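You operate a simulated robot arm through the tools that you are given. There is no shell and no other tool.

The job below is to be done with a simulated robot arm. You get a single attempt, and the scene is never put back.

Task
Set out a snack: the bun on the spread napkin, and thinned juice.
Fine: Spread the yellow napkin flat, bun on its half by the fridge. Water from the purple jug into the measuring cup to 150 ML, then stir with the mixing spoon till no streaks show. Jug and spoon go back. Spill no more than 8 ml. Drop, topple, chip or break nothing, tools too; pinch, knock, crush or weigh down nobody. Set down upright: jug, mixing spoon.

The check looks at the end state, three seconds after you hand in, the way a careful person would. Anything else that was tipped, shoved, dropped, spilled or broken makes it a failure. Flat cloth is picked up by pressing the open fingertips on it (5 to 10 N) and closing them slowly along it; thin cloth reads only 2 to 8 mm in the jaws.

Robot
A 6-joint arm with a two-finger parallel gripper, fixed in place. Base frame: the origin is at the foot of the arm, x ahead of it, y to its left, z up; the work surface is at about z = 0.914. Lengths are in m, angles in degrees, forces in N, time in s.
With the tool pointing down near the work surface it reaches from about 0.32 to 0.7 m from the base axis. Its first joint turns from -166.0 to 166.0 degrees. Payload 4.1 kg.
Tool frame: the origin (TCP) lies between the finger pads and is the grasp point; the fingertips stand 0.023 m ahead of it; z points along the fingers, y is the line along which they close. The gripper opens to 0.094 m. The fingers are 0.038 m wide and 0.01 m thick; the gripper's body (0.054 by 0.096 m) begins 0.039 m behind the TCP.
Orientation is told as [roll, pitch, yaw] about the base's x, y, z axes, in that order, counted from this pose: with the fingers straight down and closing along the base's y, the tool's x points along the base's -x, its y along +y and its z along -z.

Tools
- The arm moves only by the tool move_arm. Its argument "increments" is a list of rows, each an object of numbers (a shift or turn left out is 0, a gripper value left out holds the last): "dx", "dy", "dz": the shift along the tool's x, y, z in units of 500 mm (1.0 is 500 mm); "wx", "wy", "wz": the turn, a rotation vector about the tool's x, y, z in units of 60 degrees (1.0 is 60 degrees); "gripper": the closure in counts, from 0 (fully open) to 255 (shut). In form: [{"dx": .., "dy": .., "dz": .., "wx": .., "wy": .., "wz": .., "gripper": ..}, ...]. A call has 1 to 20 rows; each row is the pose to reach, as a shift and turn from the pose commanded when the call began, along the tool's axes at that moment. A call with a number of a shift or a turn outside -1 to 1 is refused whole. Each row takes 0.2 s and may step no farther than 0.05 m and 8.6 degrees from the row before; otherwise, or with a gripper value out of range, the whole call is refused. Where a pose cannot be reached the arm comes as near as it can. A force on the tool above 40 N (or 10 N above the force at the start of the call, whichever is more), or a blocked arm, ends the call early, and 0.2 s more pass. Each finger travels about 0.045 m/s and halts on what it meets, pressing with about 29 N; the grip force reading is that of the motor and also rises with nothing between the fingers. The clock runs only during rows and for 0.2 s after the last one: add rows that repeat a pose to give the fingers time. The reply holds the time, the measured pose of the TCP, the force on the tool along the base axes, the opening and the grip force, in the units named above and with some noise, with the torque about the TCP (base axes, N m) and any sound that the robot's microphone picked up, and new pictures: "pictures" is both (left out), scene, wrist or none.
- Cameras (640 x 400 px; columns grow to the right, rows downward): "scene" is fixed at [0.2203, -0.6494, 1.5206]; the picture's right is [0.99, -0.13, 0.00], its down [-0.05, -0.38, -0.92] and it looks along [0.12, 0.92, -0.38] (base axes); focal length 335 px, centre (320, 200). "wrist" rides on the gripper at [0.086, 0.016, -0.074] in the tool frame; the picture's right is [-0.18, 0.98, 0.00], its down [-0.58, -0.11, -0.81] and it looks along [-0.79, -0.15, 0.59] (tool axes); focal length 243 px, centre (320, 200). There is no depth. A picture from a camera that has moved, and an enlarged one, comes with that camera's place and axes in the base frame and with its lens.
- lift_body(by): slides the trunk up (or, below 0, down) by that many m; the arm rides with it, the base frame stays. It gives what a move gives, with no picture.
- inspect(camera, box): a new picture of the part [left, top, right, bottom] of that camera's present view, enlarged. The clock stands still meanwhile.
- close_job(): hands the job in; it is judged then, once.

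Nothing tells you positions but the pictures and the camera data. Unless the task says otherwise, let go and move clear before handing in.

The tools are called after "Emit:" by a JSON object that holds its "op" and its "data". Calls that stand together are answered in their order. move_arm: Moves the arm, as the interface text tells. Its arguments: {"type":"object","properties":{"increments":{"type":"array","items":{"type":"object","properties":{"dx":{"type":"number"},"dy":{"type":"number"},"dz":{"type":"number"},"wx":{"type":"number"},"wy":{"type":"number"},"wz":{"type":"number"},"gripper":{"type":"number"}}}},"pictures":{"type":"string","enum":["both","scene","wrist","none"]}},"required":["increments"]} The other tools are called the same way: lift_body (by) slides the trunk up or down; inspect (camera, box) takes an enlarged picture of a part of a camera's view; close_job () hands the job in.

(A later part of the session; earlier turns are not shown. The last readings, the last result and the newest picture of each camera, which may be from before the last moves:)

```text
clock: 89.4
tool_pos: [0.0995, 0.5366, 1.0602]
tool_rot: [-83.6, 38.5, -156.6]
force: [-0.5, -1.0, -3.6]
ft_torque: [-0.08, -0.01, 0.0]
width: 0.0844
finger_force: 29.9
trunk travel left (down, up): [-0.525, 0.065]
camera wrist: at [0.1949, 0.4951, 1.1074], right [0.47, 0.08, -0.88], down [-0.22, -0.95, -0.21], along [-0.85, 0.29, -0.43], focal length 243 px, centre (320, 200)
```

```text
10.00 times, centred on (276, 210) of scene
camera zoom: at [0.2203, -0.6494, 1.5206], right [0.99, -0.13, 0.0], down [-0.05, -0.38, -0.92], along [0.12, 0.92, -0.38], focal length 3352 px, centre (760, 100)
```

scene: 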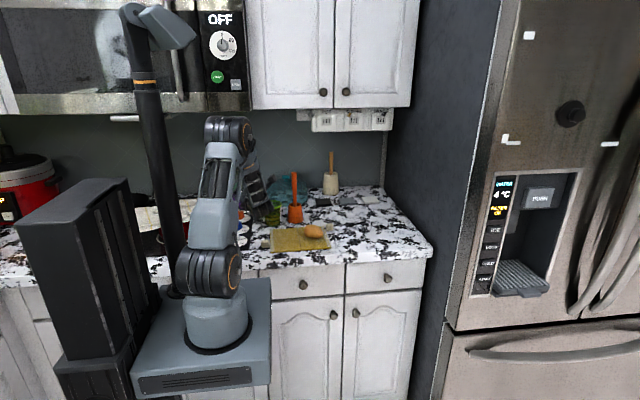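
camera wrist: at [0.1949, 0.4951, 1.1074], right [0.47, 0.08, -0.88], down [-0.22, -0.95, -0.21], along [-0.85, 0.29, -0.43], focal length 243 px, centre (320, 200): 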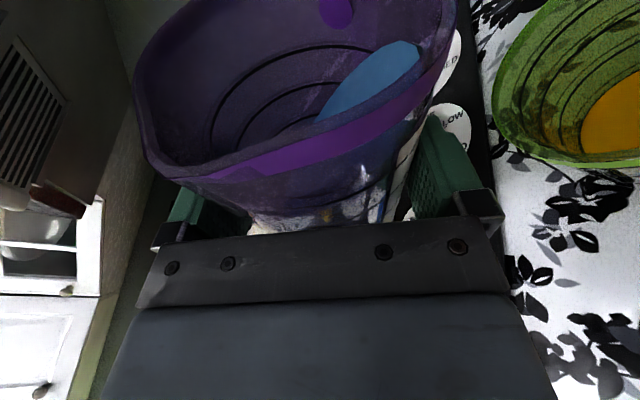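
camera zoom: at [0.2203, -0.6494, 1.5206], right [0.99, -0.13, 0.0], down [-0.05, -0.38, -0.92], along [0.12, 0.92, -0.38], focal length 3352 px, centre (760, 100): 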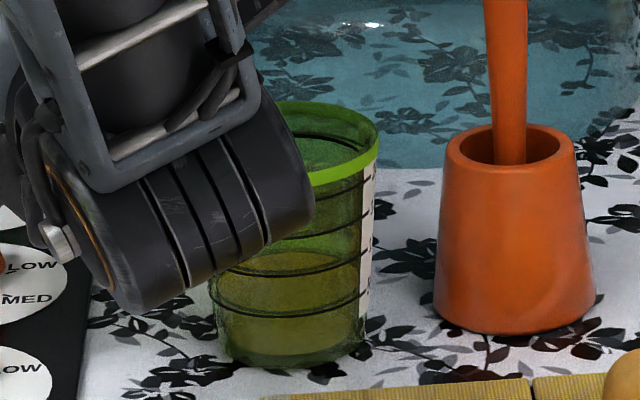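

Emit:
{"op": "move_arm", "data": {"increments": [{"wx": 0.0023, "wz": 0.0165}, {"wx": 0.0046, "wz": 0.033}, {"wx": 0.007, "wz": 0.0495}, {"wx": 0.007, "wz": 0.0495}, {"wx": 0.007, "wz": 0.0495}], "pictures": "wrist"}}

Emit:
{"op": "inspect", "data": {"camera": "scene", "box": [256, 190, 296, 230]}}

```text
clock: 90.6
tool_pos: [0.1001, 0.5366, 1.06]
tool_rot: [-84.2, 35.5, -157.1]
force: [0.1, 0.3, -2.8]
ft_torque: [-0.06, -0.01, -0.02]
width: 0.0842
finger_force: 29.1
trunk travel left (down, up): [-0.525, 0.065]
camera wrist: at [0.1969, 0.4951, 1.1025], right [0.42, 0.07, -0.9], down [-0.23, -0.96, -0.18], along [-0.88, 0.29, -0.39], focal length 243 px, centre (320, 200)
```

wrist: 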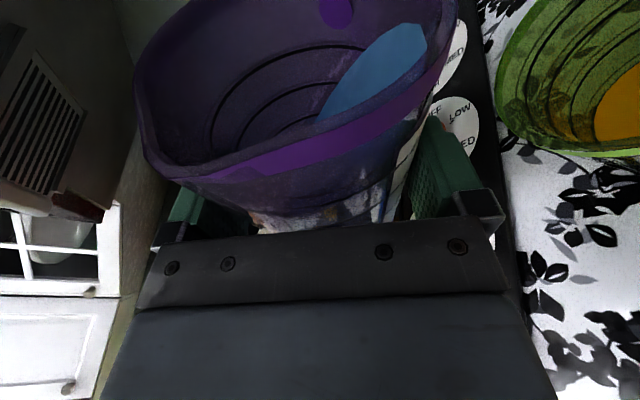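

```text
10.00 times, centred on (276, 210) of scene
camera zoom: at [0.2203, -0.6494, 1.5206], right [0.99, -0.13, 0.0], down [-0.05, -0.38, -0.92], along [0.12, 0.92, -0.38], focal length 3352 px, centre (760, 100)
```

zoom: 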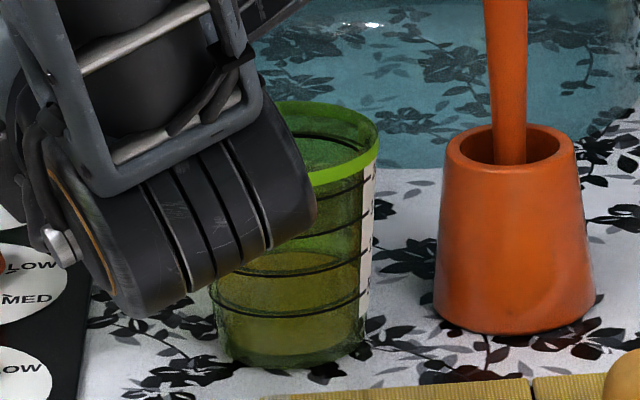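

Emit:
{"op": "move_arm", "data": {"increments": [{"wx": 0.0023, "wz": 0.0165}, {"wx": 0.0046, "wz": 0.033}, {"wx": 0.0046, "wz": 0.033}, {"wx": 0.0046, "wz": 0.033}], "pictures": "wrist"}}

Emit:
{"op": "inspect", "data": {"camera": "wrist", "box": [300, 0, 640, 212]}}

Emit:
{"op": "inspect", "data": {"camera": "scene", "box": [256, 190, 296, 230]}}

```text
clock: 91.6
tool_pos: [0.0991, 0.5369, 1.0587]
tool_rot: [-84.6, 33.6, -157.4]
force: [-0.2, -0.2, -4.0]
ft_torque: [-0.05, -0.03, 0.0]
width: 0.0846
finger_force: 29.2
trunk travel left (down, up): [-0.525, 0.065]
camera wrist: at [0.1987, 0.4955, 1.1], right [0.39, 0.06, -0.92], down [-0.24, -0.96, -0.17], along [-0.89, 0.28, -0.36], focal length 243 px, centre (320, 200)
```

wrist: 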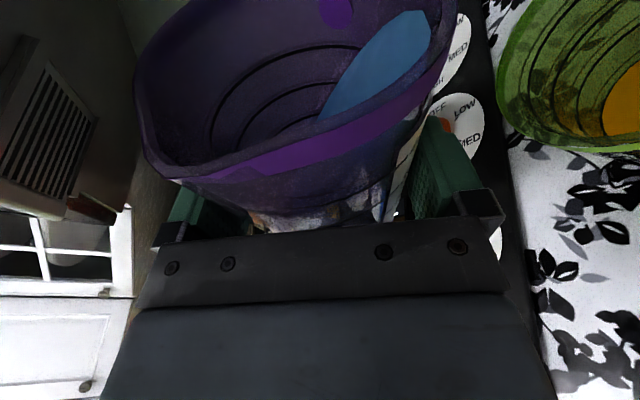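

```text
1.88 times, centred on (470, 106) of wrist
camera zoom: at [0.1987, 0.4955, 1.1], right [0.39, 0.06, -0.92], down [-0.24, -0.96, -0.17], along [-0.89, 0.28, -0.36], focal length 457 px, centre (38, 377)
```

zoom: 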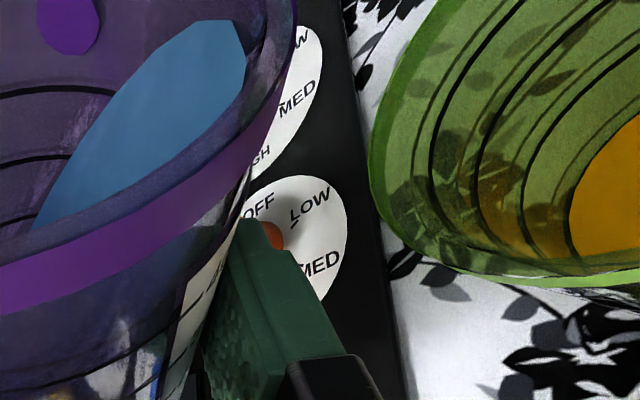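

```text
10.00 times, centred on (276, 210) of scene
camera zoom: at [0.2203, -0.6494, 1.5206], right [0.99, -0.13, 0.0], down [-0.05, -0.38, -0.92], along [0.12, 0.92, -0.38], focal length 3352 px, centre (760, 100)
```

zoom: 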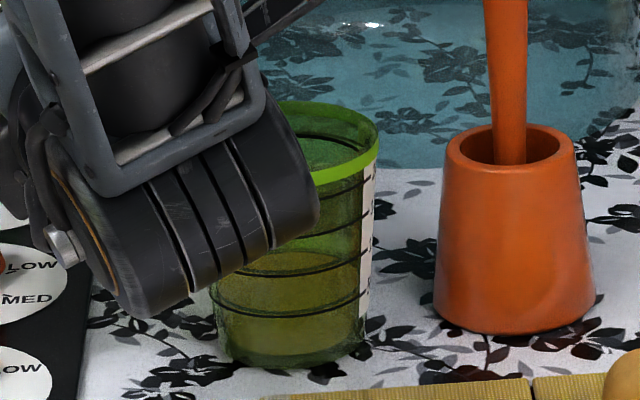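

Emit:
{"op": "move_arm", "data": {"increments": [{"wx": 0.0023, "wz": 0.0165}, {"wx": 0.0046, "wz": 0.033}, {"wx": 0.0046, "wz": 0.033}, {"wx": 0.0046, "wz": 0.033}], "pictures": "none"}}

Emit:
{"op": "inspect", "data": {"camera": "wrist", "box": [300, 0, 640, 212]}}

Emit:
{"op": "inspect", "data": {"camera": "scene", "box": [256, 190, 296, 230]}}

```text
clock: 92.6
tool_pos: [0.0987, 0.536, 1.0594]
tool_rot: [-85.0, 31.5, -157.6]
force: [0.1, 0.3, -2.9]
ft_torque: [-0.1, -0.04, -0.02]
width: 0.0842
finger_force: 28.7
trunk travel left (down, up): [-0.525, 0.065]
```

```text
1.88 times, centred on (470, 106) of wrist
camera zoom: at [0.2001, 0.4958, 1.0964], right [0.36, 0.06, -0.93], down [-0.24, -0.96, -0.15], along [-0.9, 0.28, -0.33], focal length 457 px, centre (38, 377)
```

zoom: 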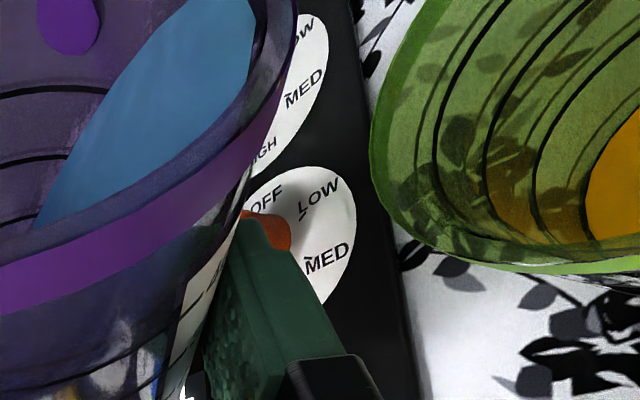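

```text
10.00 times, centred on (276, 210) of scene
camera zoom: at [0.2203, -0.6494, 1.5206], right [0.99, -0.13, 0.0], down [-0.05, -0.38, -0.92], along [0.12, 0.92, -0.38], focal length 3352 px, centre (760, 100)
```

zoom: 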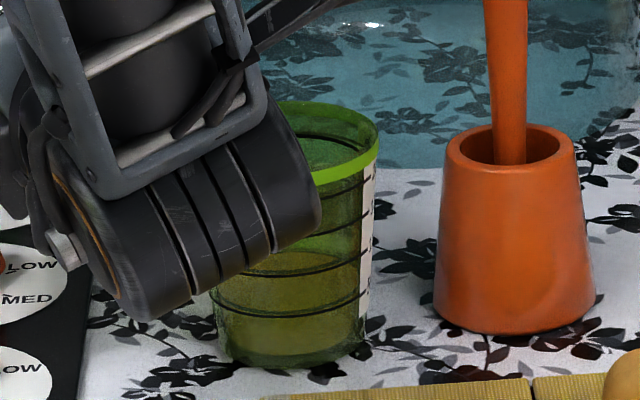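

Water is now just below the lip, at 58°. I'll continue in 1° steps.

Emit:
{"op": "move_arm", "data": {"increments": [{"wx": 0.0023, "wz": 0.0165}, {"wx": 0.0023, "wz": 0.0165}, {"wx": 0.0023, "wz": 0.0165}, {"wx": 0.0023, "wz": 0.0165}], "pictures": "none"}}

Emit:
{"op": "inspect", "data": {"camera": "wrist", "box": [300, 0, 640, 212]}}

Emit:
{"op": "inspect", "data": {"camera": "scene", "box": [256, 190, 296, 230]}}

```text
clock: 93.6
tool_pos: [0.0987, 0.5357, 1.0609]
tool_rot: [-85.2, 30.7, -157.7]
force: [-0.7, 0.5, -2.6]
ft_torque: [-0.08, -0.03, -0.02]
width: 0.0843
finger_force: 29.0
trunk travel left (down, up): [-0.525, 0.065]
```

```text
1.88 times, centred on (470, 106) of wrist
camera zoom: at [0.2008, 0.4956, 1.0948], right [0.35, 0.05, -0.94], down [-0.24, -0.96, -0.15], along [-0.91, 0.28, -0.32], focal length 457 px, centre (38, 377)
```

zoom: 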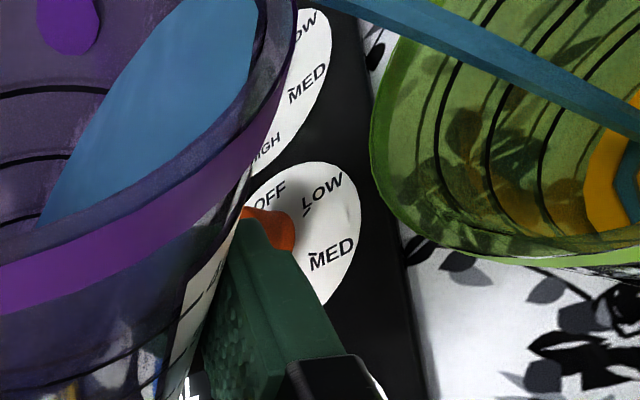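

```text
10.00 times, centred on (276, 210) of scene
camera zoom: at [0.2203, -0.6494, 1.5206], right [0.99, -0.13, 0.0], down [-0.05, -0.38, -0.92], along [0.12, 0.92, -0.38], focal length 3352 px, centre (760, 100)
```

zoom: 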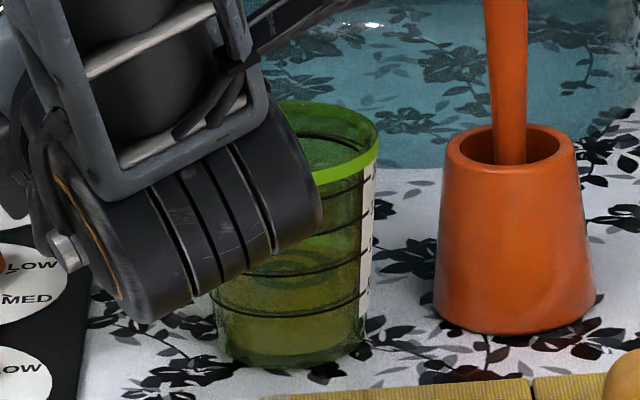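

A stream has started and lands inside the cup. I'll hold this angle and watch how much goes over.

Emit:
{"op": "move_arm", "data": {"increments": [{"gripper": 40}, {"gripper": 40}, {"gripper": 40}], "pictures": "none"}}

Emit:
{"op": "inspect", "data": {"camera": "wrist", "box": [300, 0, 640, 212]}}

Emit:
{"op": "inspect", "data": {"camera": "scene", "box": [256, 190, 296, 230]}}

```text
clock: 94.4
tool_pos: [0.1002, 0.5363, 1.0593]
tool_rot: [-85.2, 30.8, -157.7]
force: [0.2, 0.2, -2.2]
ft_torque: [-0.09, -0.02, 0.0]
width: 0.0843
finger_force: 28.8
trunk travel left (down, up): [-0.525, 0.065]
```

```text
1.88 times, centred on (470, 106) of wrist
camera zoom: at [0.2008, 0.4956, 1.0948], right [0.35, 0.05, -0.94], down [-0.24, -0.96, -0.15], along [-0.91, 0.28, -0.32], focal length 457 px, centre (38, 377)
```

zoom: 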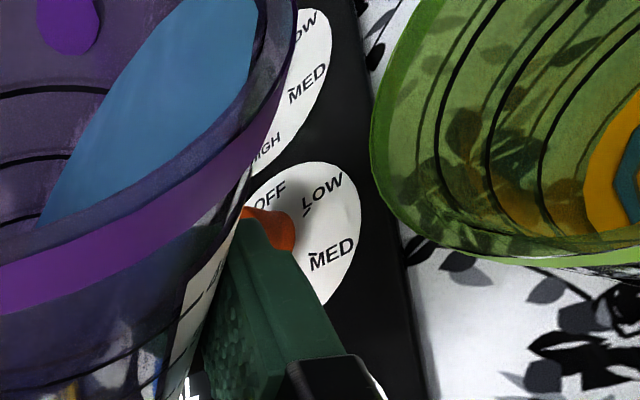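

```text
10.00 times, centred on (276, 210) of scene
camera zoom: at [0.2203, -0.6494, 1.5206], right [0.99, -0.13, 0.0], down [-0.05, -0.38, -0.92], along [0.12, 0.92, -0.38], focal length 3352 px, centre (760, 100)
```

zoom: 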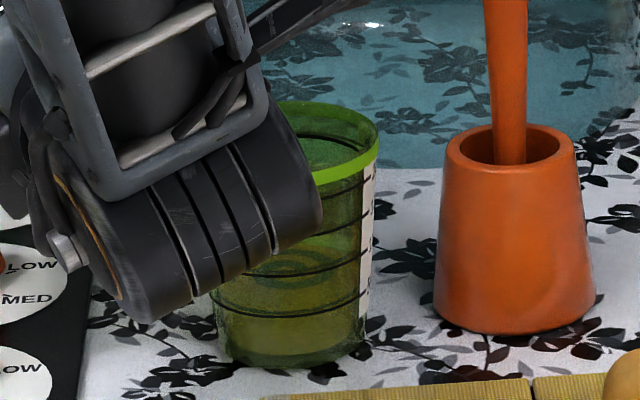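

The flow stopped by itself, so each degree pours a small, controlled amount. I'll continue by 3°.

Emit:
{"op": "move_arm", "data": {"increments": [{"wx": 0.0023, "wz": 0.0165}, {"wx": 0.0023, "wz": 0.0165}, {"wx": 0.0046, "wz": 0.033}, {"wx": 0.0046, "wz": 0.033}, {"wx": 0.007, "wz": 0.0495}, {"wx": 0.007, "wz": 0.0495}], "pictures": "none"}}

Emit:
{"op": "inspect", "data": {"camera": "wrist", "box": [300, 0, 640, 212]}}

Emit:
{"op": "move_arm", "data": {"increments": [{"gripper": 40}, {"gripper": 40}, {"gripper": 40}, {"gripper": 40}], "pictures": "none"}}

Emit:
{"op": "inspect", "data": {"camera": "wrist", "box": [300, 0, 640, 212]}}

Emit:
{"op": "inspect", "data": {"camera": "scene", "box": [256, 190, 296, 230]}}

```text
clock: 95.8
tool_pos: [0.0991, 0.5361, 1.0585]
tool_rot: [-85.7, 27.7, -158.0]
force: [0.1, -0.2, -2.8]
ft_torque: [-0.08, -0.02, -0.02]
width: 0.0842
finger_force: 28.3
trunk travel left (down, up): [-0.525, 0.065]
```

```text
1.88 times, centred on (470, 106) of wrist
camera zoom: at [0.202, 0.4959, 1.089], right [0.3, 0.04, -0.95], down [-0.25, -0.96, -0.12], along [-0.92, 0.28, -0.28], focal length 457 px, centre (38, 377)
```

zoom: 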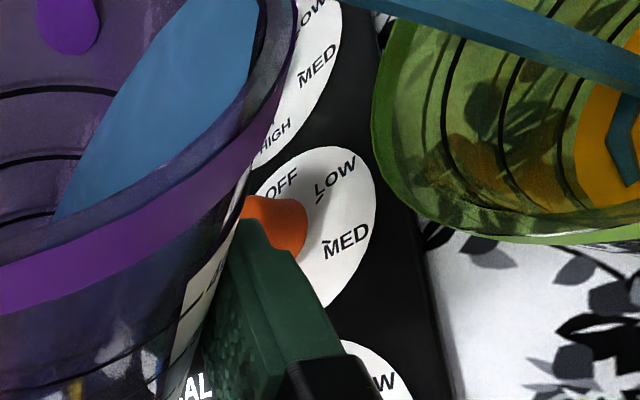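

```text
clock: 96.8
tool_pos: [0.0977, 0.5365, 1.0585]
tool_rot: [-85.8, 27.7, -158.1]
force: [0.0, 0.3, -2.5]
ft_torque: [-0.08, -0.01, 0.01]
width: 0.0843
finger_force: 29.4
trunk travel left (down, up): [-0.525, 0.065]
```

```text
1.88 times, centred on (470, 106) of wrist
camera zoom: at [0.202, 0.4958, 1.0891], right [0.3, 0.04, -0.95], down [-0.25, -0.96, -0.12], along [-0.92, 0.28, -0.28], focal length 457 px, centre (38, 377)
```

zoom: 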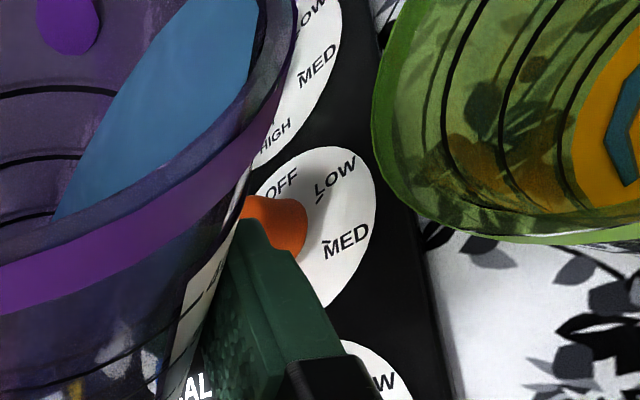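

```text
10.00 times, centred on (276, 210) of scene
camera zoom: at [0.2203, -0.6494, 1.5206], right [0.99, -0.13, 0.0], down [-0.05, -0.38, -0.92], along [0.12, 0.92, -0.38], focal length 3352 px, centre (760, 100)
```

zoom: 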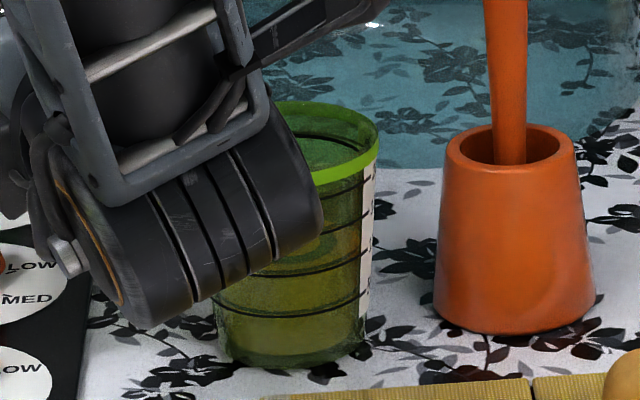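

Emit:
{"op": "move_arm", "data": {"increments": [{"wx": 0.0023, "wz": 0.0165}, {"wx": 0.0023, "wz": 0.0165}, {"wx": 0.0046, "wz": 0.033}, {"wx": 0.0046, "wz": 0.033}, {"wx": 0.007, "wz": 0.0495}, {"wx": 0.007, "wz": 0.0495}, {"wx": 0.0093, "wz": 0.066}, {"wx": 0.0093, "wz": 0.066}, {"wx": 0.0093, "wz": 0.066}, {"wx": 0.0093, "wz": 0.066}, {"wx": 0.0093, "wz": 0.066}], "pictures": "none"}}

Emit:
{"op": "inspect", "data": {"camera": "wrist", "box": [300, 0, 640, 212]}}

Emit:
{"op": "inspect", "data": {"camera": "scene", "box": [256, 190, 296, 230]}}

```text
clock: 99.2
tool_pos: [0.0986, 0.5359, 1.0597]
tool_rot: [-86.5, 23.8, -158.2]
force: [-0.2, -0.2, -3.3]
ft_torque: [-0.07, -0.05, 0.02]
width: 0.0842
finger_force: 29.4
trunk travel left (down, up): [-0.525, 0.065]
```

```text
1.88 times, centred on (470, 106) of wrist
camera zoom: at [0.2039, 0.4961, 1.0831], right [0.23, 0.03, -0.97], down [-0.26, -0.96, -0.09], along [-0.94, 0.27, -0.22], focal length 457 px, centre (38, 377)
```

zoom: 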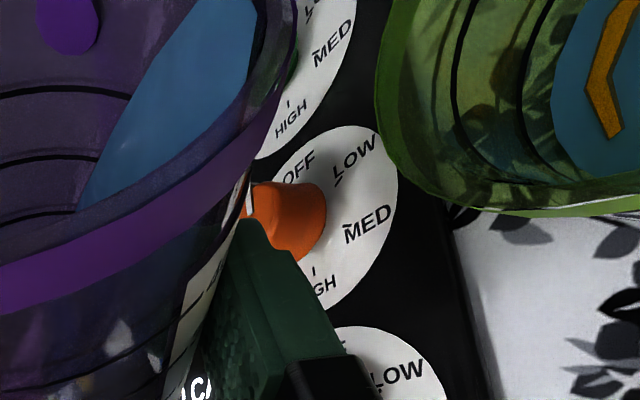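

```text
10.00 times, centred on (276, 210) of scene
camera zoom: at [0.2203, -0.6494, 1.5206], right [0.99, -0.13, 0.0], down [-0.05, -0.38, -0.92], along [0.12, 0.92, -0.38], focal length 3352 px, centre (760, 100)
```

zoom: 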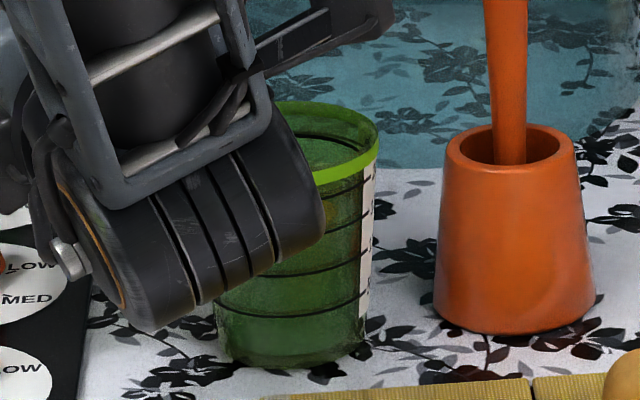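

Emit:
{"op": "inspect", "data": {"camera": "wrist", "box": [480, 0, 640, 125]}}

Emit:
{"op": "inspect", "data": {"camera": "scene", "box": [264, 200, 288, 230]}}

```text
3.20 times, centred on (560, 62) of wrist
camera zoom: at [0.2039, 0.4961, 1.0831], right [0.23, 0.03, -0.97], down [-0.26, -0.96, -0.09], along [-0.94, 0.27, -0.22], focal length 776 px, centre (-448, 640)
```

zoom: 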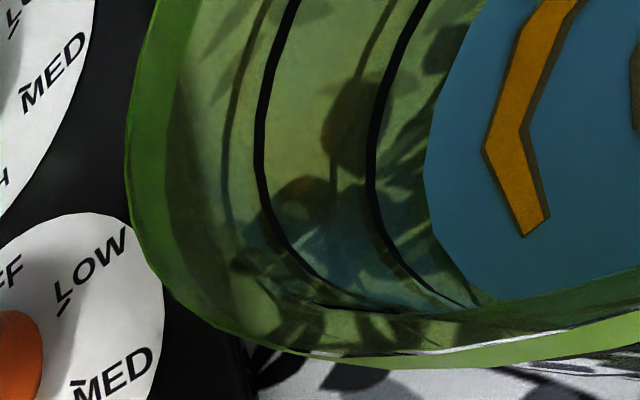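

```text
13.33 times, centred on (276, 215) of scene
camera zoom: at [0.2203, -0.6494, 1.5206], right [0.99, -0.13, 0.0], down [-0.05, -0.38, -0.92], along [0.12, 0.92, -0.38], focal length 4470 px, centre (907, 0)
```

zoom: 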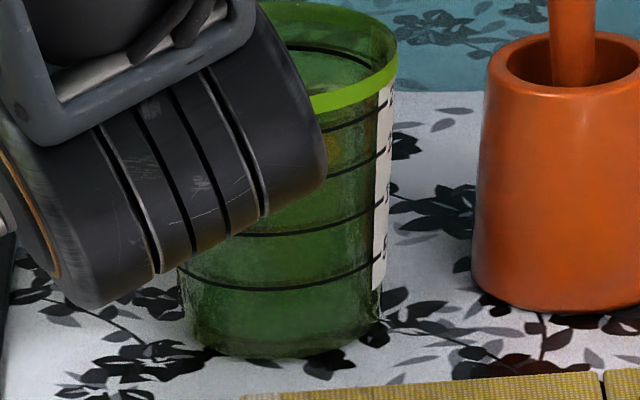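

The level is a bit over halfway between the 100 and 150 lines. I'll add about 1.5° more, then check again.

Emit:
{"op": "move_arm", "data": {"increments": [{"wx": 0.0012, "wz": 0.0083}, {"wx": 0.0023, "wz": 0.0165}, {"wx": 0.0035, "wz": 0.0248}, {"wx": 0.0035, "wz": 0.0248}, {"wx": 0.0035, "wz": 0.0248}, {"wx": 0.0035, "wz": 0.0248}, {"wx": 0.0035, "wz": 0.0248}, {"wx": 0.0035, "wz": 0.0248}], "pictures": "none"}}

Emit:
{"op": "inspect", "data": {"camera": "wrist", "box": [480, 0, 640, 125]}}

Emit:
{"op": "inspect", "data": {"camera": "scene", "box": [264, 200, 288, 230]}}

```text
clock: 101.0
tool_pos: [0.0993, 0.5361, 1.0595]
tool_rot: [-86.7, 22.3, -158.4]
force: [-0.6, -0.2, -2.7]
ft_torque: [-0.06, -0.02, -0.02]
width: 0.0841
finger_force: 29.1
trunk travel left (down, up): [-0.525, 0.065]
```

```text
3.20 times, centred on (560, 62) of wrist
camera zoom: at [0.205, 0.4965, 1.0811], right [0.21, 0.02, -0.98], down [-0.26, -0.96, -0.08], along [-0.94, 0.27, -0.19], focal length 776 px, centre (-448, 640)
```

zoom: 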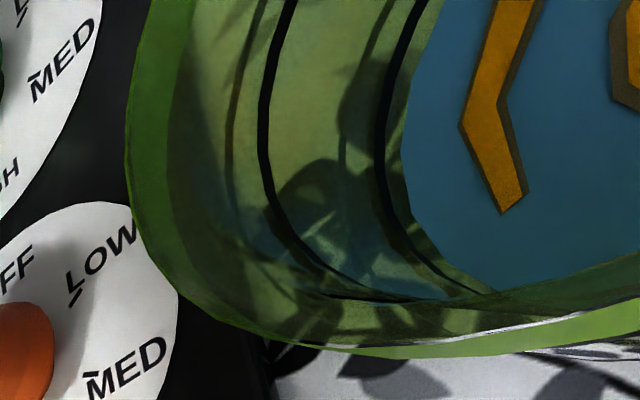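

```text
13.33 times, centred on (276, 215) of scene
camera zoom: at [0.2203, -0.6494, 1.5206], right [0.99, -0.13, 0.0], down [-0.05, -0.38, -0.92], along [0.12, 0.92, -0.38], focal length 4470 px, centre (907, 0)
```

zoom: 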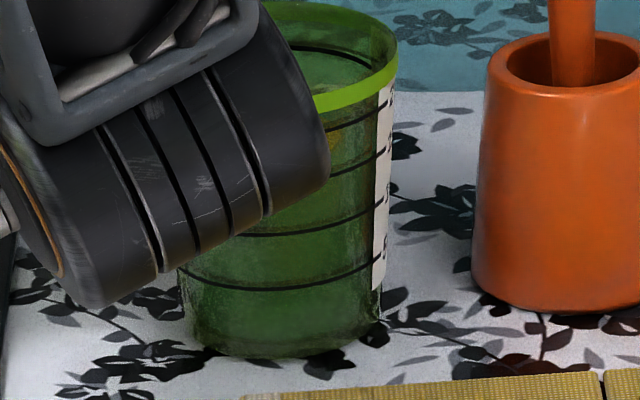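

Emit:
{"op": "move_arm", "data": {"increments": [{"wx": 0.0006, "wz": 0.0041}, {"wx": 0.0012, "wz": 0.0083}, {"wx": 0.0012, "wz": 0.0083}, {"wx": 0.0012, "wz": 0.0083}, {"wx": 0.0012, "wz": 0.0083}, {"wx": 0.0012, "wz": 0.0083}], "pictures": "none"}}

Emit:
{"op": "inspect", "data": {"camera": "wrist", "box": [480, 0, 640, 125]}}

Emit:
{"op": "inspect", "data": {"camera": "scene", "box": [266, 198, 286, 218]}}

```text
clock: 102.4
tool_pos: [0.0993, 0.5354, 1.0594]
tool_rot: [-86.8, 21.8, -158.4]
force: [-0.2, 0.9, -2.3]
ft_torque: [-0.06, -0.02, 0.0]
width: 0.0846
finger_force: 28.7
trunk travel left (down, up): [-0.525, 0.065]
```

```text
3.20 times, centred on (560, 62) of wrist
camera zoom: at [0.2048, 0.4968, 1.0809], right [0.2, 0.02, -0.98], down [-0.26, -0.96, -0.07], along [-0.94, 0.27, -0.19], focal length 776 px, centre (-448, 640)
```

zoom: 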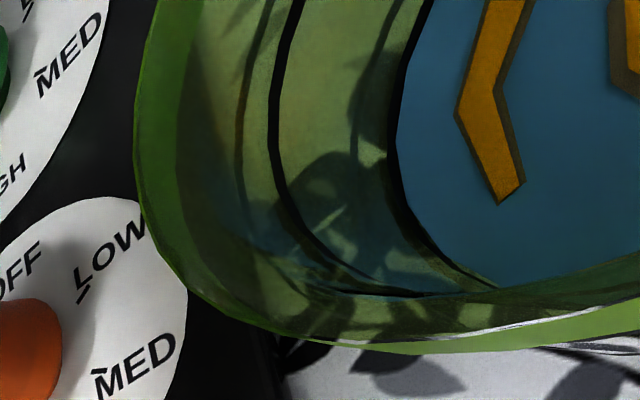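

```text
16.00 times, centred on (276, 208) of scene
camera zoom: at [0.2203, -0.6494, 1.5206], right [0.99, -0.13, 0.0], down [-0.05, -0.38, -0.92], along [0.12, 0.92, -0.38], focal length 5363 px, centre (1024, 72)
```

zoom: 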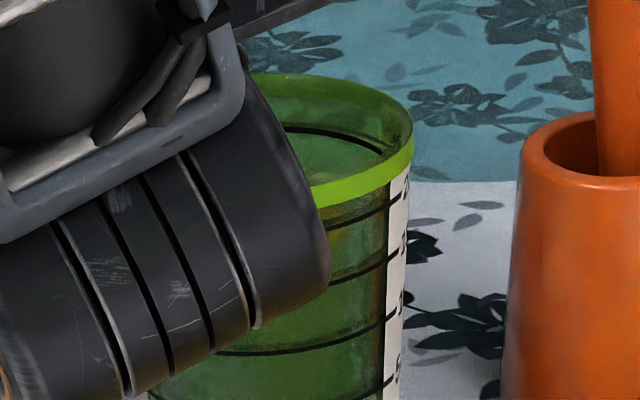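

The level now touches the 150 line. I'll roll the jug back to stop the flow, then lift away to check the level from the scene camera.

Emit:
{"op": "move_arm", "data": {"increments": [{"wx": -0.0116, "wz": -0.0825}, {"wx": -0.0255, "wz": -0.1815}, {"wx": -0.0417, "wz": -0.297}, {"wx": -0.0579, "wz": -0.4125}, {"wx": -0.0695, "wz": -0.495}, {"wx": -0.0695, "wz": -0.495}], "pictures": "wrist"}}

```text
clock: 103.8
tool_pos: [0.0975, 0.5365, 1.0602]
tool_rot: [-79.8, 51.3, -154.1]
force: [0.0, -0.5, -2.1]
ft_torque: [-0.03, 0.0, -0.03]
width: 0.0842
finger_force: 29.0
trunk travel left (down, up): [-0.525, 0.065]
camera wrist: at [0.1816, 0.4909, 1.1263], right [0.65, 0.12, -0.75], down [-0.16, -0.94, -0.3], along [-0.74, 0.32, -0.59], focal length 243 px, centre (320, 200)
```

wrist: 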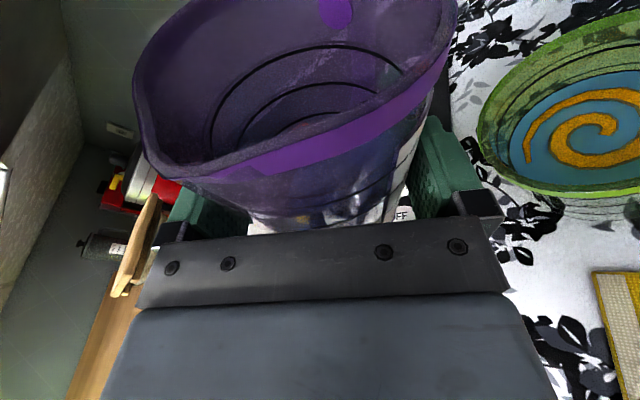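

Emit:
{"op": "move_arm", "data": {"increments": [{"dx": 0.025, "dy": -0.02, "dz": -0.0035}, {"dx": 0.06, "dy": -0.047, "dz": -0.0084}, {"dx": 0.1, "dy": -0.079, "dz": -0.014}, {"dx": 0.1248, "dy": -0.0985, "dz": -0.0175}], "pictures": "none"}}

Emit:
{"op": "inspect", "data": {"camera": "scene", "box": [256, 198, 292, 230]}}

Emit:
{"op": "inspect", "data": {"camera": "wrist", "box": [480, 60, 640, 240]}}

Emit:
{"op": "inspect", "data": {"camera": "scene", "box": [210, 190, 310, 260]}}

```text
clock: 104.8
tool_pos: [0.0995, 0.5371, 1.141]
tool_rot: [-80.1, 51.2, -154.2]
force: [-0.1, 0.4, -2.7]
ft_torque: [-0.08, -0.02, -0.01]
width: 0.0841
finger_force: 29.1
trunk travel left (down, up): [-0.525, 0.065]
```

```text
12.50 times, centred on (274, 214) of scene
camera zoom: at [0.2203, -0.6494, 1.5206], right [0.99, -0.13, 0.0], down [-0.05, -0.38, -0.92], along [0.12, 0.92, -0.38], focal length 4190 px, centre (895, 25)
```

zoom: 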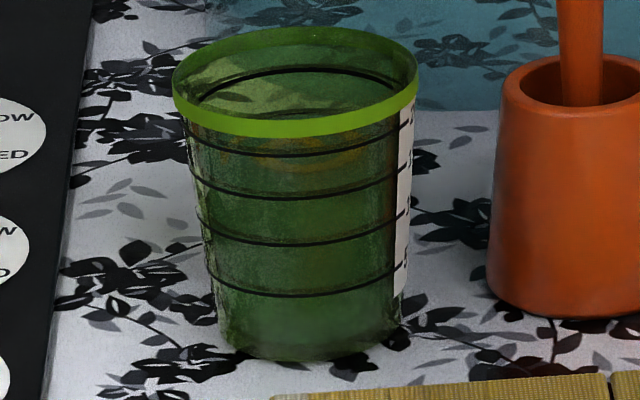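

```text
2.22 times, centred on (560, 150) of wrist
camera zoom: at [0.1826, 0.4928, 1.2067], right [0.65, 0.12, -0.75], down [-0.16, -0.94, -0.3], along [-0.74, 0.32, -0.59], focal length 539 px, centre (-213, 311)
```

zoom: 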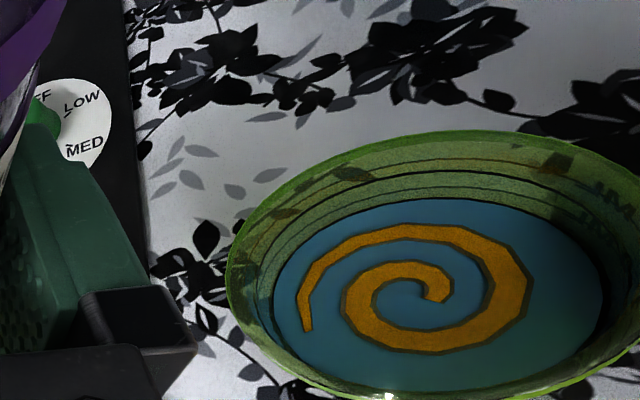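

```text
5.71 times, centred on (260, 225) of scene
camera zoom: at [0.2203, -0.6494, 1.5206], right [0.99, -0.13, 0.0], down [-0.05, -0.38, -0.92], along [0.12, 0.92, -0.38], focal length 1916 px, centre (663, 57)
```

zoom: 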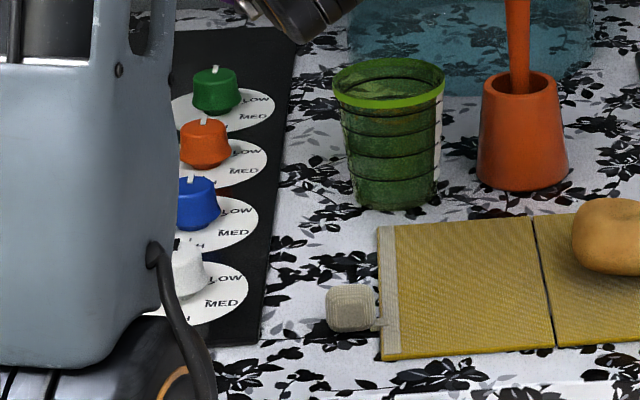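

Emit:
{"op": "inspect", "data": {"camera": "wrist", "box": [575, 110, 635, 150]}}

Emit:
{"op": "inspect", "data": {"camera": "wrist", "box": [580, 120, 640, 240]}}

Emit:
{"op": "inspect", "data": {"camera": "scene", "box": [264, 200, 284, 220]}}

```text
10.00 times, centred on (605, 130) of wrist
camera zoom: at [0.1826, 0.4928, 1.2067], right [0.65, 0.12, -0.75], down [-0.16, -0.94, -0.3], along [-0.74, 0.32, -0.59], focal length 2426 px, centre (-2530, 900)
```

zoom: 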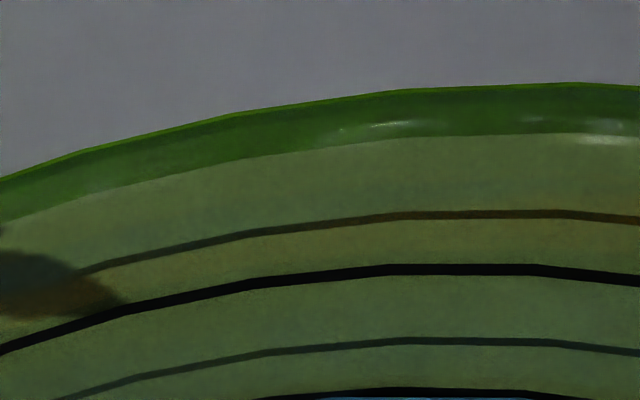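

```text
3.33 times, centred on (610, 180) of wrist
camera zoom: at [0.1826, 0.4928, 1.2067], right [0.65, 0.12, -0.75], down [-0.16, -0.94, -0.3], along [-0.74, 0.32, -0.59], focal length 809 px, centre (-647, 267)
```

zoom: 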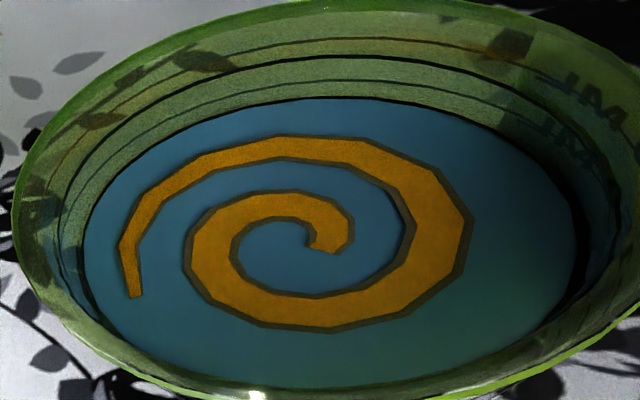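

```text
16.00 times, centred on (274, 210) of scene
camera zoom: at [0.2203, -0.6494, 1.5206], right [0.99, -0.13, 0.0], down [-0.05, -0.38, -0.92], along [0.12, 0.92, -0.38], focal length 5363 px, centre (1056, 40)
```

zoom: 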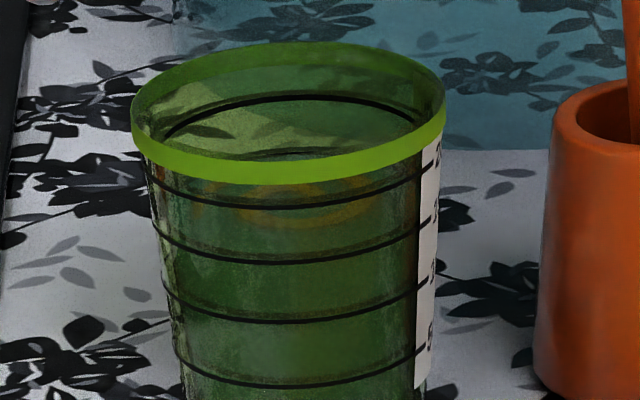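

The level reads right at the 150 line and I see no spill. I'll roll the jug upright and retrace the path to its old spot.

Emit:
{"op": "move_arm", "data": {"increments": [{"wx": -0.0116, "wz": -0.0825}, {"wx": -0.0255, "wz": -0.1815}, {"wx": -0.0417, "wz": -0.297}, {"wx": -0.0579, "wz": -0.4125}, {"wx": -0.0741, "wz": -0.528}, {"wx": -0.088, "wz": -0.627}, {"wx": -0.088, "wz": -0.627}], "pictures": "none"}}

Emit:
{"op": "move_arm", "data": {"increments": [{"dx": -0.001, "dy": 0.005, "dz": -0.005, "wx": -0.0107, "wz": 0.0015}, {"dx": -0.0034, "dy": 0.02, "dz": -0.02, "wx": -0.0375, "wz": 0.0053}, {"dx": -0.0068, "dy": 0.045, "dz": -0.045, "wx": -0.075, "wz": 0.0105}, {"dx": -0.011, "dy": 0.08, "dz": -0.08, "wx": -0.118, "wz": 0.0165}, {"dx": -0.015, "dy": 0.11, "dz": -0.11, "wx": -0.161, "wz": 0.0225}, {"dx": -0.0185, "dy": 0.135, "dz": -0.135, "wx": -0.193, "wz": 0.027}, {"dx": -0.021, "dy": 0.153, "dz": -0.153, "wx": -0.2145, "wz": 0.03}], "pictures": "scene"}}

```text
clock: 106.4
tool_pos: [0.0991, 0.536, 1.1408]
tool_rot: [0.5, 82.0, -76.5]
force: [0.3, 0.0, -3.2]
ft_torque: [-0.09, -0.01, 0.02]
width: 0.0838
finger_force: 29.4
trunk travel left (down, up): [-0.525, 0.065]
```

```text
clock: 108.0
tool_pos: [0.1927, 0.4775, 1.1392]
tool_rot: [-0.1, 82.0, -90.2]
force: [-0.3, 0.5, -2.3]
ft_torque: [-0.06, 0.03, -0.02]
width: 0.084
finger_force: 28.6
trunk travel left (down, up): [-0.525, 0.065]
```

scene: 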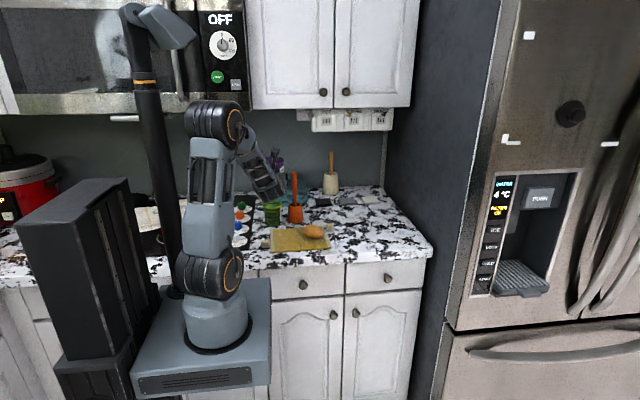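

Emit:
{"op": "move_arm", "data": {"increments": [{"dy": 0.01, "dx": -0.0006, "dz": -0.004}, {"dy": 0.035, "dx": -0.0012, "dz": -0.01}, {"dy": 0.07, "dx": -0.002, "dz": -0.016}, {"dy": 0.115, "dx": -0.003, "dz": -0.022}, {"dy": 0.16, "dx": -0.0036, "dz": -0.026}, {"dy": 0.2, "dx": -0.004, "dz": -0.0297}, {"dy": 0.24, "dx": -0.0042, "dz": -0.0297}, {"dy": 0.265, "dx": -0.0042, "dz": -0.0297}, {"dy": 0.28, "dx": -0.0042, "dz": -0.0297}], "pictures": "none"}}

Emit:
{"op": "move_arm", "data": {"increments": [{"dx": 0.0001, "dy": 0.008, "dz": 0.0008, "wx": 0.018, "wz": -0.0025}, {"dx": 0.0004, "dy": 0.025, "dz": 0.0026, "wx": 0.054, "wz": -0.0077}, {"dx": 0.0007, "dy": 0.05, "dz": 0.0052, "wx": 0.109, "wz": -0.0153}, {"dx": 0.0011, "dy": 0.077, "dz": 0.008, "wx": 0.167, "wz": -0.0235}, {"dx": 0.0015, "dy": 0.104, "dz": 0.0108, "wx": 0.226, "wz": -0.0317}, {"dx": 0.0018, "dy": 0.129, "dz": 0.0134, "wx": 0.28, "wz": -0.0393}, {"dx": 0.0021, "dy": 0.15, "dz": 0.0156, "wx": 0.327, "wz": -0.046}, {"dx": 0.0024, "dy": 0.167, "dz": 0.0173, "wx": 0.3667, "wz": -0.0515}], "pictures": "scene"}}

```text
clock: 110.0
tool_pos: [0.3301, 0.4629, 1.1387]
tool_rot: [-0.2, 82.1, -90.0]
force: [-1.1, -0.2, -3.0]
ft_torque: [-0.08, 0.0, 0.0]
width: 0.0839
finger_force: 29.1
trunk travel left (down, up): [-0.525, 0.065]
```

```text
clock: 111.8
tool_pos: [0.4152, 0.4709, 1.1398]
tool_rot: [-0.4, 82.0, -68.1]
force: [0.1, -0.9, -2.5]
ft_torque: [-0.04, 0.02, -0.01]
width: 0.0839
finger_force: 28.9
trunk travel left (down, up): [-0.525, 0.065]
```

scene: 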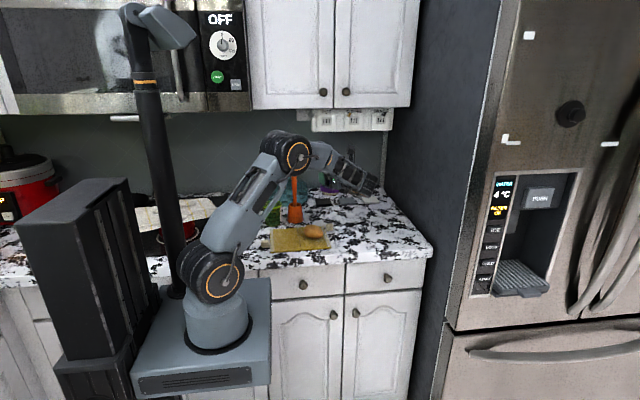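

Emit:
{"op": "move_arm", "data": {"increments": [{"dx": 0.001, "dy": 0.0026, "dz": 0.0107}, {"dx": 0.0032, "dy": 0.0087, "dz": 0.0355}, {"dx": 0.0064, "dy": 0.0173, "dz": 0.071}, {"dx": 0.0102, "dy": 0.0277, "dz": 0.1137}, {"dx": 0.0143, "dy": 0.039, "dz": 0.1598}, {"dx": 0.0184, "dy": 0.0502, "dz": 0.206}, {"dx": 0.0223, "dy": 0.0606, "dz": 0.2486}, {"dx": 0.0261, "dy": 0.071, "dz": 0.2913}, {"dx": 0.0293, "dy": 0.0797, "dz": 0.3268}, {"dx": 0.0318, "dy": 0.0866, "dz": 0.3552}, {"dx": 0.0318, "dy": 0.0866, "dz": 0.3552}], "pictures": "wrist"}}

Emit:
{"op": "inspect", "data": {"camera": "scene", "box": [270, 140, 380, 225]}}

```text
clock: 114.2
tool_pos: [0.3867, 0.6504, 1.1306]
tool_rot: [-0.4, 82.1, -68.1]
force: [-0.3, -0.4, -1.6]
ft_torque: [-0.05, -0.01, 0.0]
width: 0.084
finger_force: 28.9
trunk travel left (down, up): [-0.525, 0.065]
camera wrist: at [0.4251, 0.6, 1.2258], right [0.92, 0.35, -0.18], down [0.23, -0.86, -0.46], along [-0.32, 0.38, -0.87], focal length 243 px, centre (320, 200)
```

wrist: 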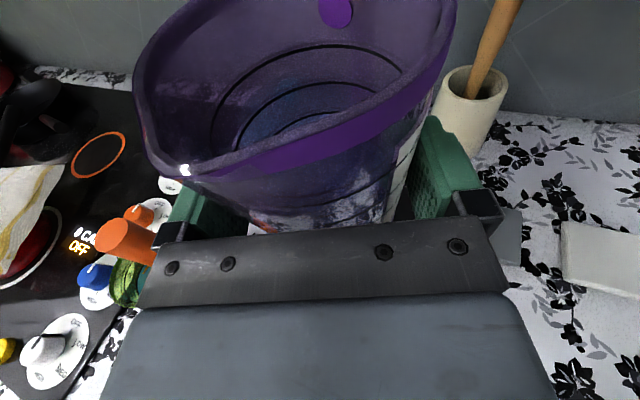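

```text
4.71 times, centred on (325, 182) of scene
camera zoom: at [0.2203, -0.6494, 1.5206], right [0.99, -0.13, 0.0], down [-0.05, -0.38, -0.92], along [0.12, 0.92, -0.38], focal length 1578 px, centre (296, 282)
```

zoom: 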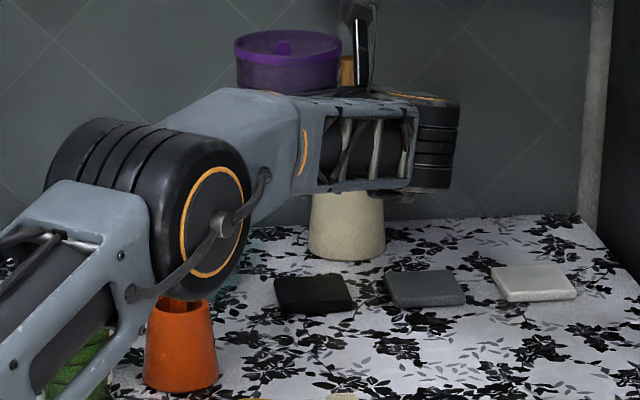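

The jug is back above its spot. I'll lower it, slowing near the counter.

Emit:
{"op": "move_arm", "data": {"increments": [{"dx": -0.02, "dy": 0.0005, "dz": 0.003}, {"dx": -0.06, "dy": 0.001, "dz": 0.009}, {"dx": -0.11, "dy": 0.002, "dz": 0.016}, {"dx": -0.16, "dy": 0.003, "dz": 0.0233}, {"dx": -0.21, "dy": 0.004, "dz": 0.0305}, {"dx": -0.25, "dy": 0.005, "dz": 0.0364}, {"dx": -0.276, "dy": 0.0053, "dz": 0.0401}, {"dx": -0.2882, "dy": 0.0053, "dz": 0.0419}, {"dx": -0.2882, "dy": 0.0053, "dz": 0.0419}], "pictures": "wrist"}}

Emit:
{"op": "inspect", "data": {"camera": "scene", "box": [270, 165, 380, 250]}}

```text
clock: 116.2
tool_pos: [0.3896, 0.6522, 0.9841]
tool_rot: [-0.1, 82.0, -67.8]
force: [0.3, -0.1, -2.5]
ft_torque: [-0.1, 0.0, 0.0]
width: 0.084
finger_force: 28.6
trunk travel left (down, up): [-0.525, 0.065]
camera wrist: at [0.4268, 0.6008, 1.081], right [0.92, 0.35, -0.18], down [0.23, -0.85, -0.46], along [-0.32, 0.38, -0.87], focal length 243 px, centre (320, 200)
```

wrist: 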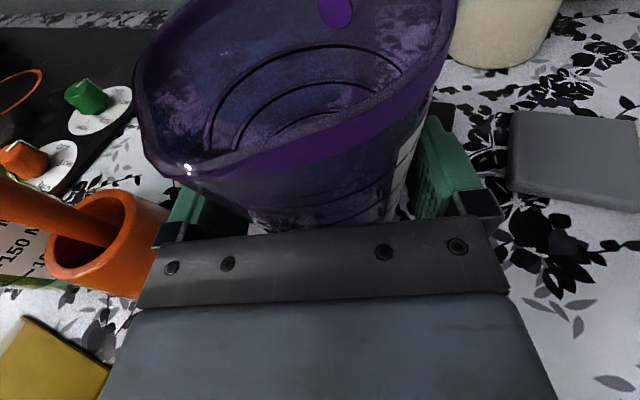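

```text
4.71 times, centred on (325, 208) of scene
camera zoom: at [0.2203, -0.6494, 1.5206], right [0.99, -0.13, 0.0], down [-0.05, -0.38, -0.92], along [0.12, 0.92, -0.38], focal length 1578 px, centre (296, 165)
```

zoom: 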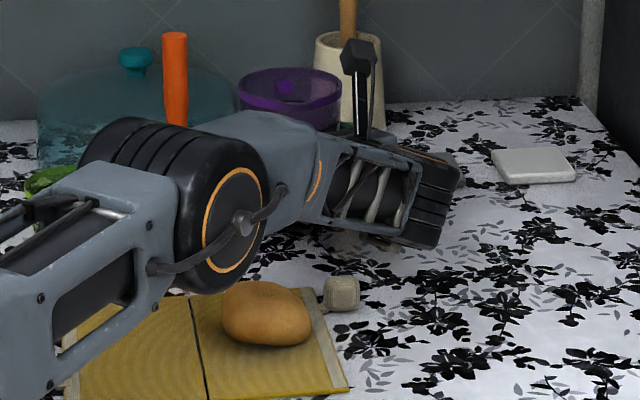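

Emit:
{"op": "move_arm", "data": {"increments": [{"dx": -0.0079, "dz": 0.0011}, {"dx": -0.0158, "dz": 0.0022}, {"dx": -0.0208, "dz": 0.0029}, {"dx": -0.0238, "dz": 0.0033}, {"dx": -0.0238, "dz": 0.0033}], "pictures": "none"}}

```text
clock: 117.4
tool_pos: [0.3903, 0.6534, 0.9718]
tool_rot: [-0.1, 82.1, -68.1]
force: [-0.7, -0.3, -2.7]
ft_torque: [-0.04, -0.01, -0.02]
width: 0.0843
finger_force: 28.8
trunk travel left (down, up): [-0.525, 0.065]
```

Emit:
{"op": "move_arm", "data": {"increments": [{"dx": -0.002, "dz": 0.0003}, {"dx": -0.004, "dz": 0.0006}, {"dx": -0.004, "dz": 0.0006}], "pictures": "none"}}

```text
clock: 118.2
tool_pos: [0.389, 0.6542, 0.9699]
tool_rot: [-0.1, 82.0, -67.8]
force: [1.4, -0.7, -1.2]
ft_torque: [-0.01, -0.07, 0.0]
width: 0.0841
finger_force: 29.3
trunk travel left (down, up): [-0.525, 0.065]
```

Emit:
{"op": "move_arm", "data": {"increments": [{"dx": -0.001, "dz": 0.0001}, {"dx": -0.002, "dz": 0.0003}, {"dx": -0.002, "dz": 0.0003}], "pictures": "none"}}

```text
clock: 119.0
tool_pos: [0.3893, 0.6553, 0.9718]
tool_rot: [0.2, 82.1, -67.7]
force: [1.4, -0.1, 2.9]
ft_torque: [0.06, -0.07, -0.06]
width: 0.0841
finger_force: 29.5
trunk travel left (down, up): [-0.525, 0.065]
```

The jug is standing on the counter again. I'll release it slowly.

Emit:
{"op": "move_arm", "data": {"increments": [{"dx": 0.001, "gripper": 30}, {"dx": 0.001, "gripper": 22}, {"dx": 0.001, "gripper": 14}, {"dx": 0.001, "gripper": 6}, {"dx": 0.001, "gripper": 0}, {"dx": 0.001, "gripper": 0}], "pictures": "wrist"}}

Emit:
{"op": "inspect", "data": {"camera": "wrist", "box": [160, 0, 480, 240]}}

```text
clock: 120.4
tool_pos: [0.3894, 0.6548, 0.9706]
tool_rot: [0.0, 82.0, -67.9]
force: [0.6, 0.6, 0.4]
ft_torque: [0.01, 0.01, 0.01]
width: 0.0938
finger_force: 0.1
trunk travel left (down, up): [-0.525, 0.065]
camera wrist: at [0.427, 0.6025, 1.0664], right [0.92, 0.35, -0.18], down [0.23, -0.85, -0.46], along [-0.32, 0.38, -0.87], focal length 243 px, centre (320, 200)
```

wrist: 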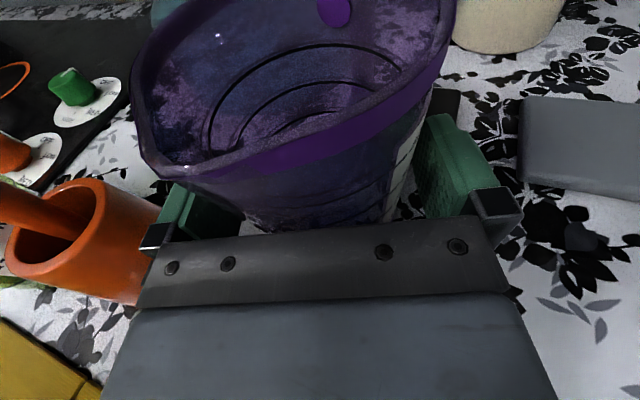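

```text
1.67 times, centred on (320, 120) of wrist
camera zoom: at [0.427, 0.6025, 1.0664], right [0.92, 0.35, -0.18], down [0.23, -0.85, -0.46], along [-0.32, 0.38, -0.87], focal length 404 px, centre (320, 333)
```

zoom: 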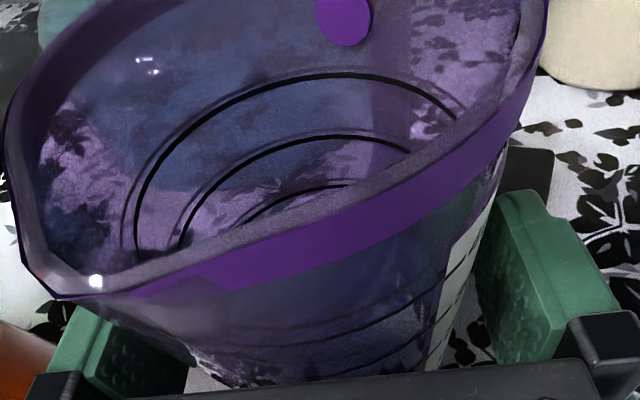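

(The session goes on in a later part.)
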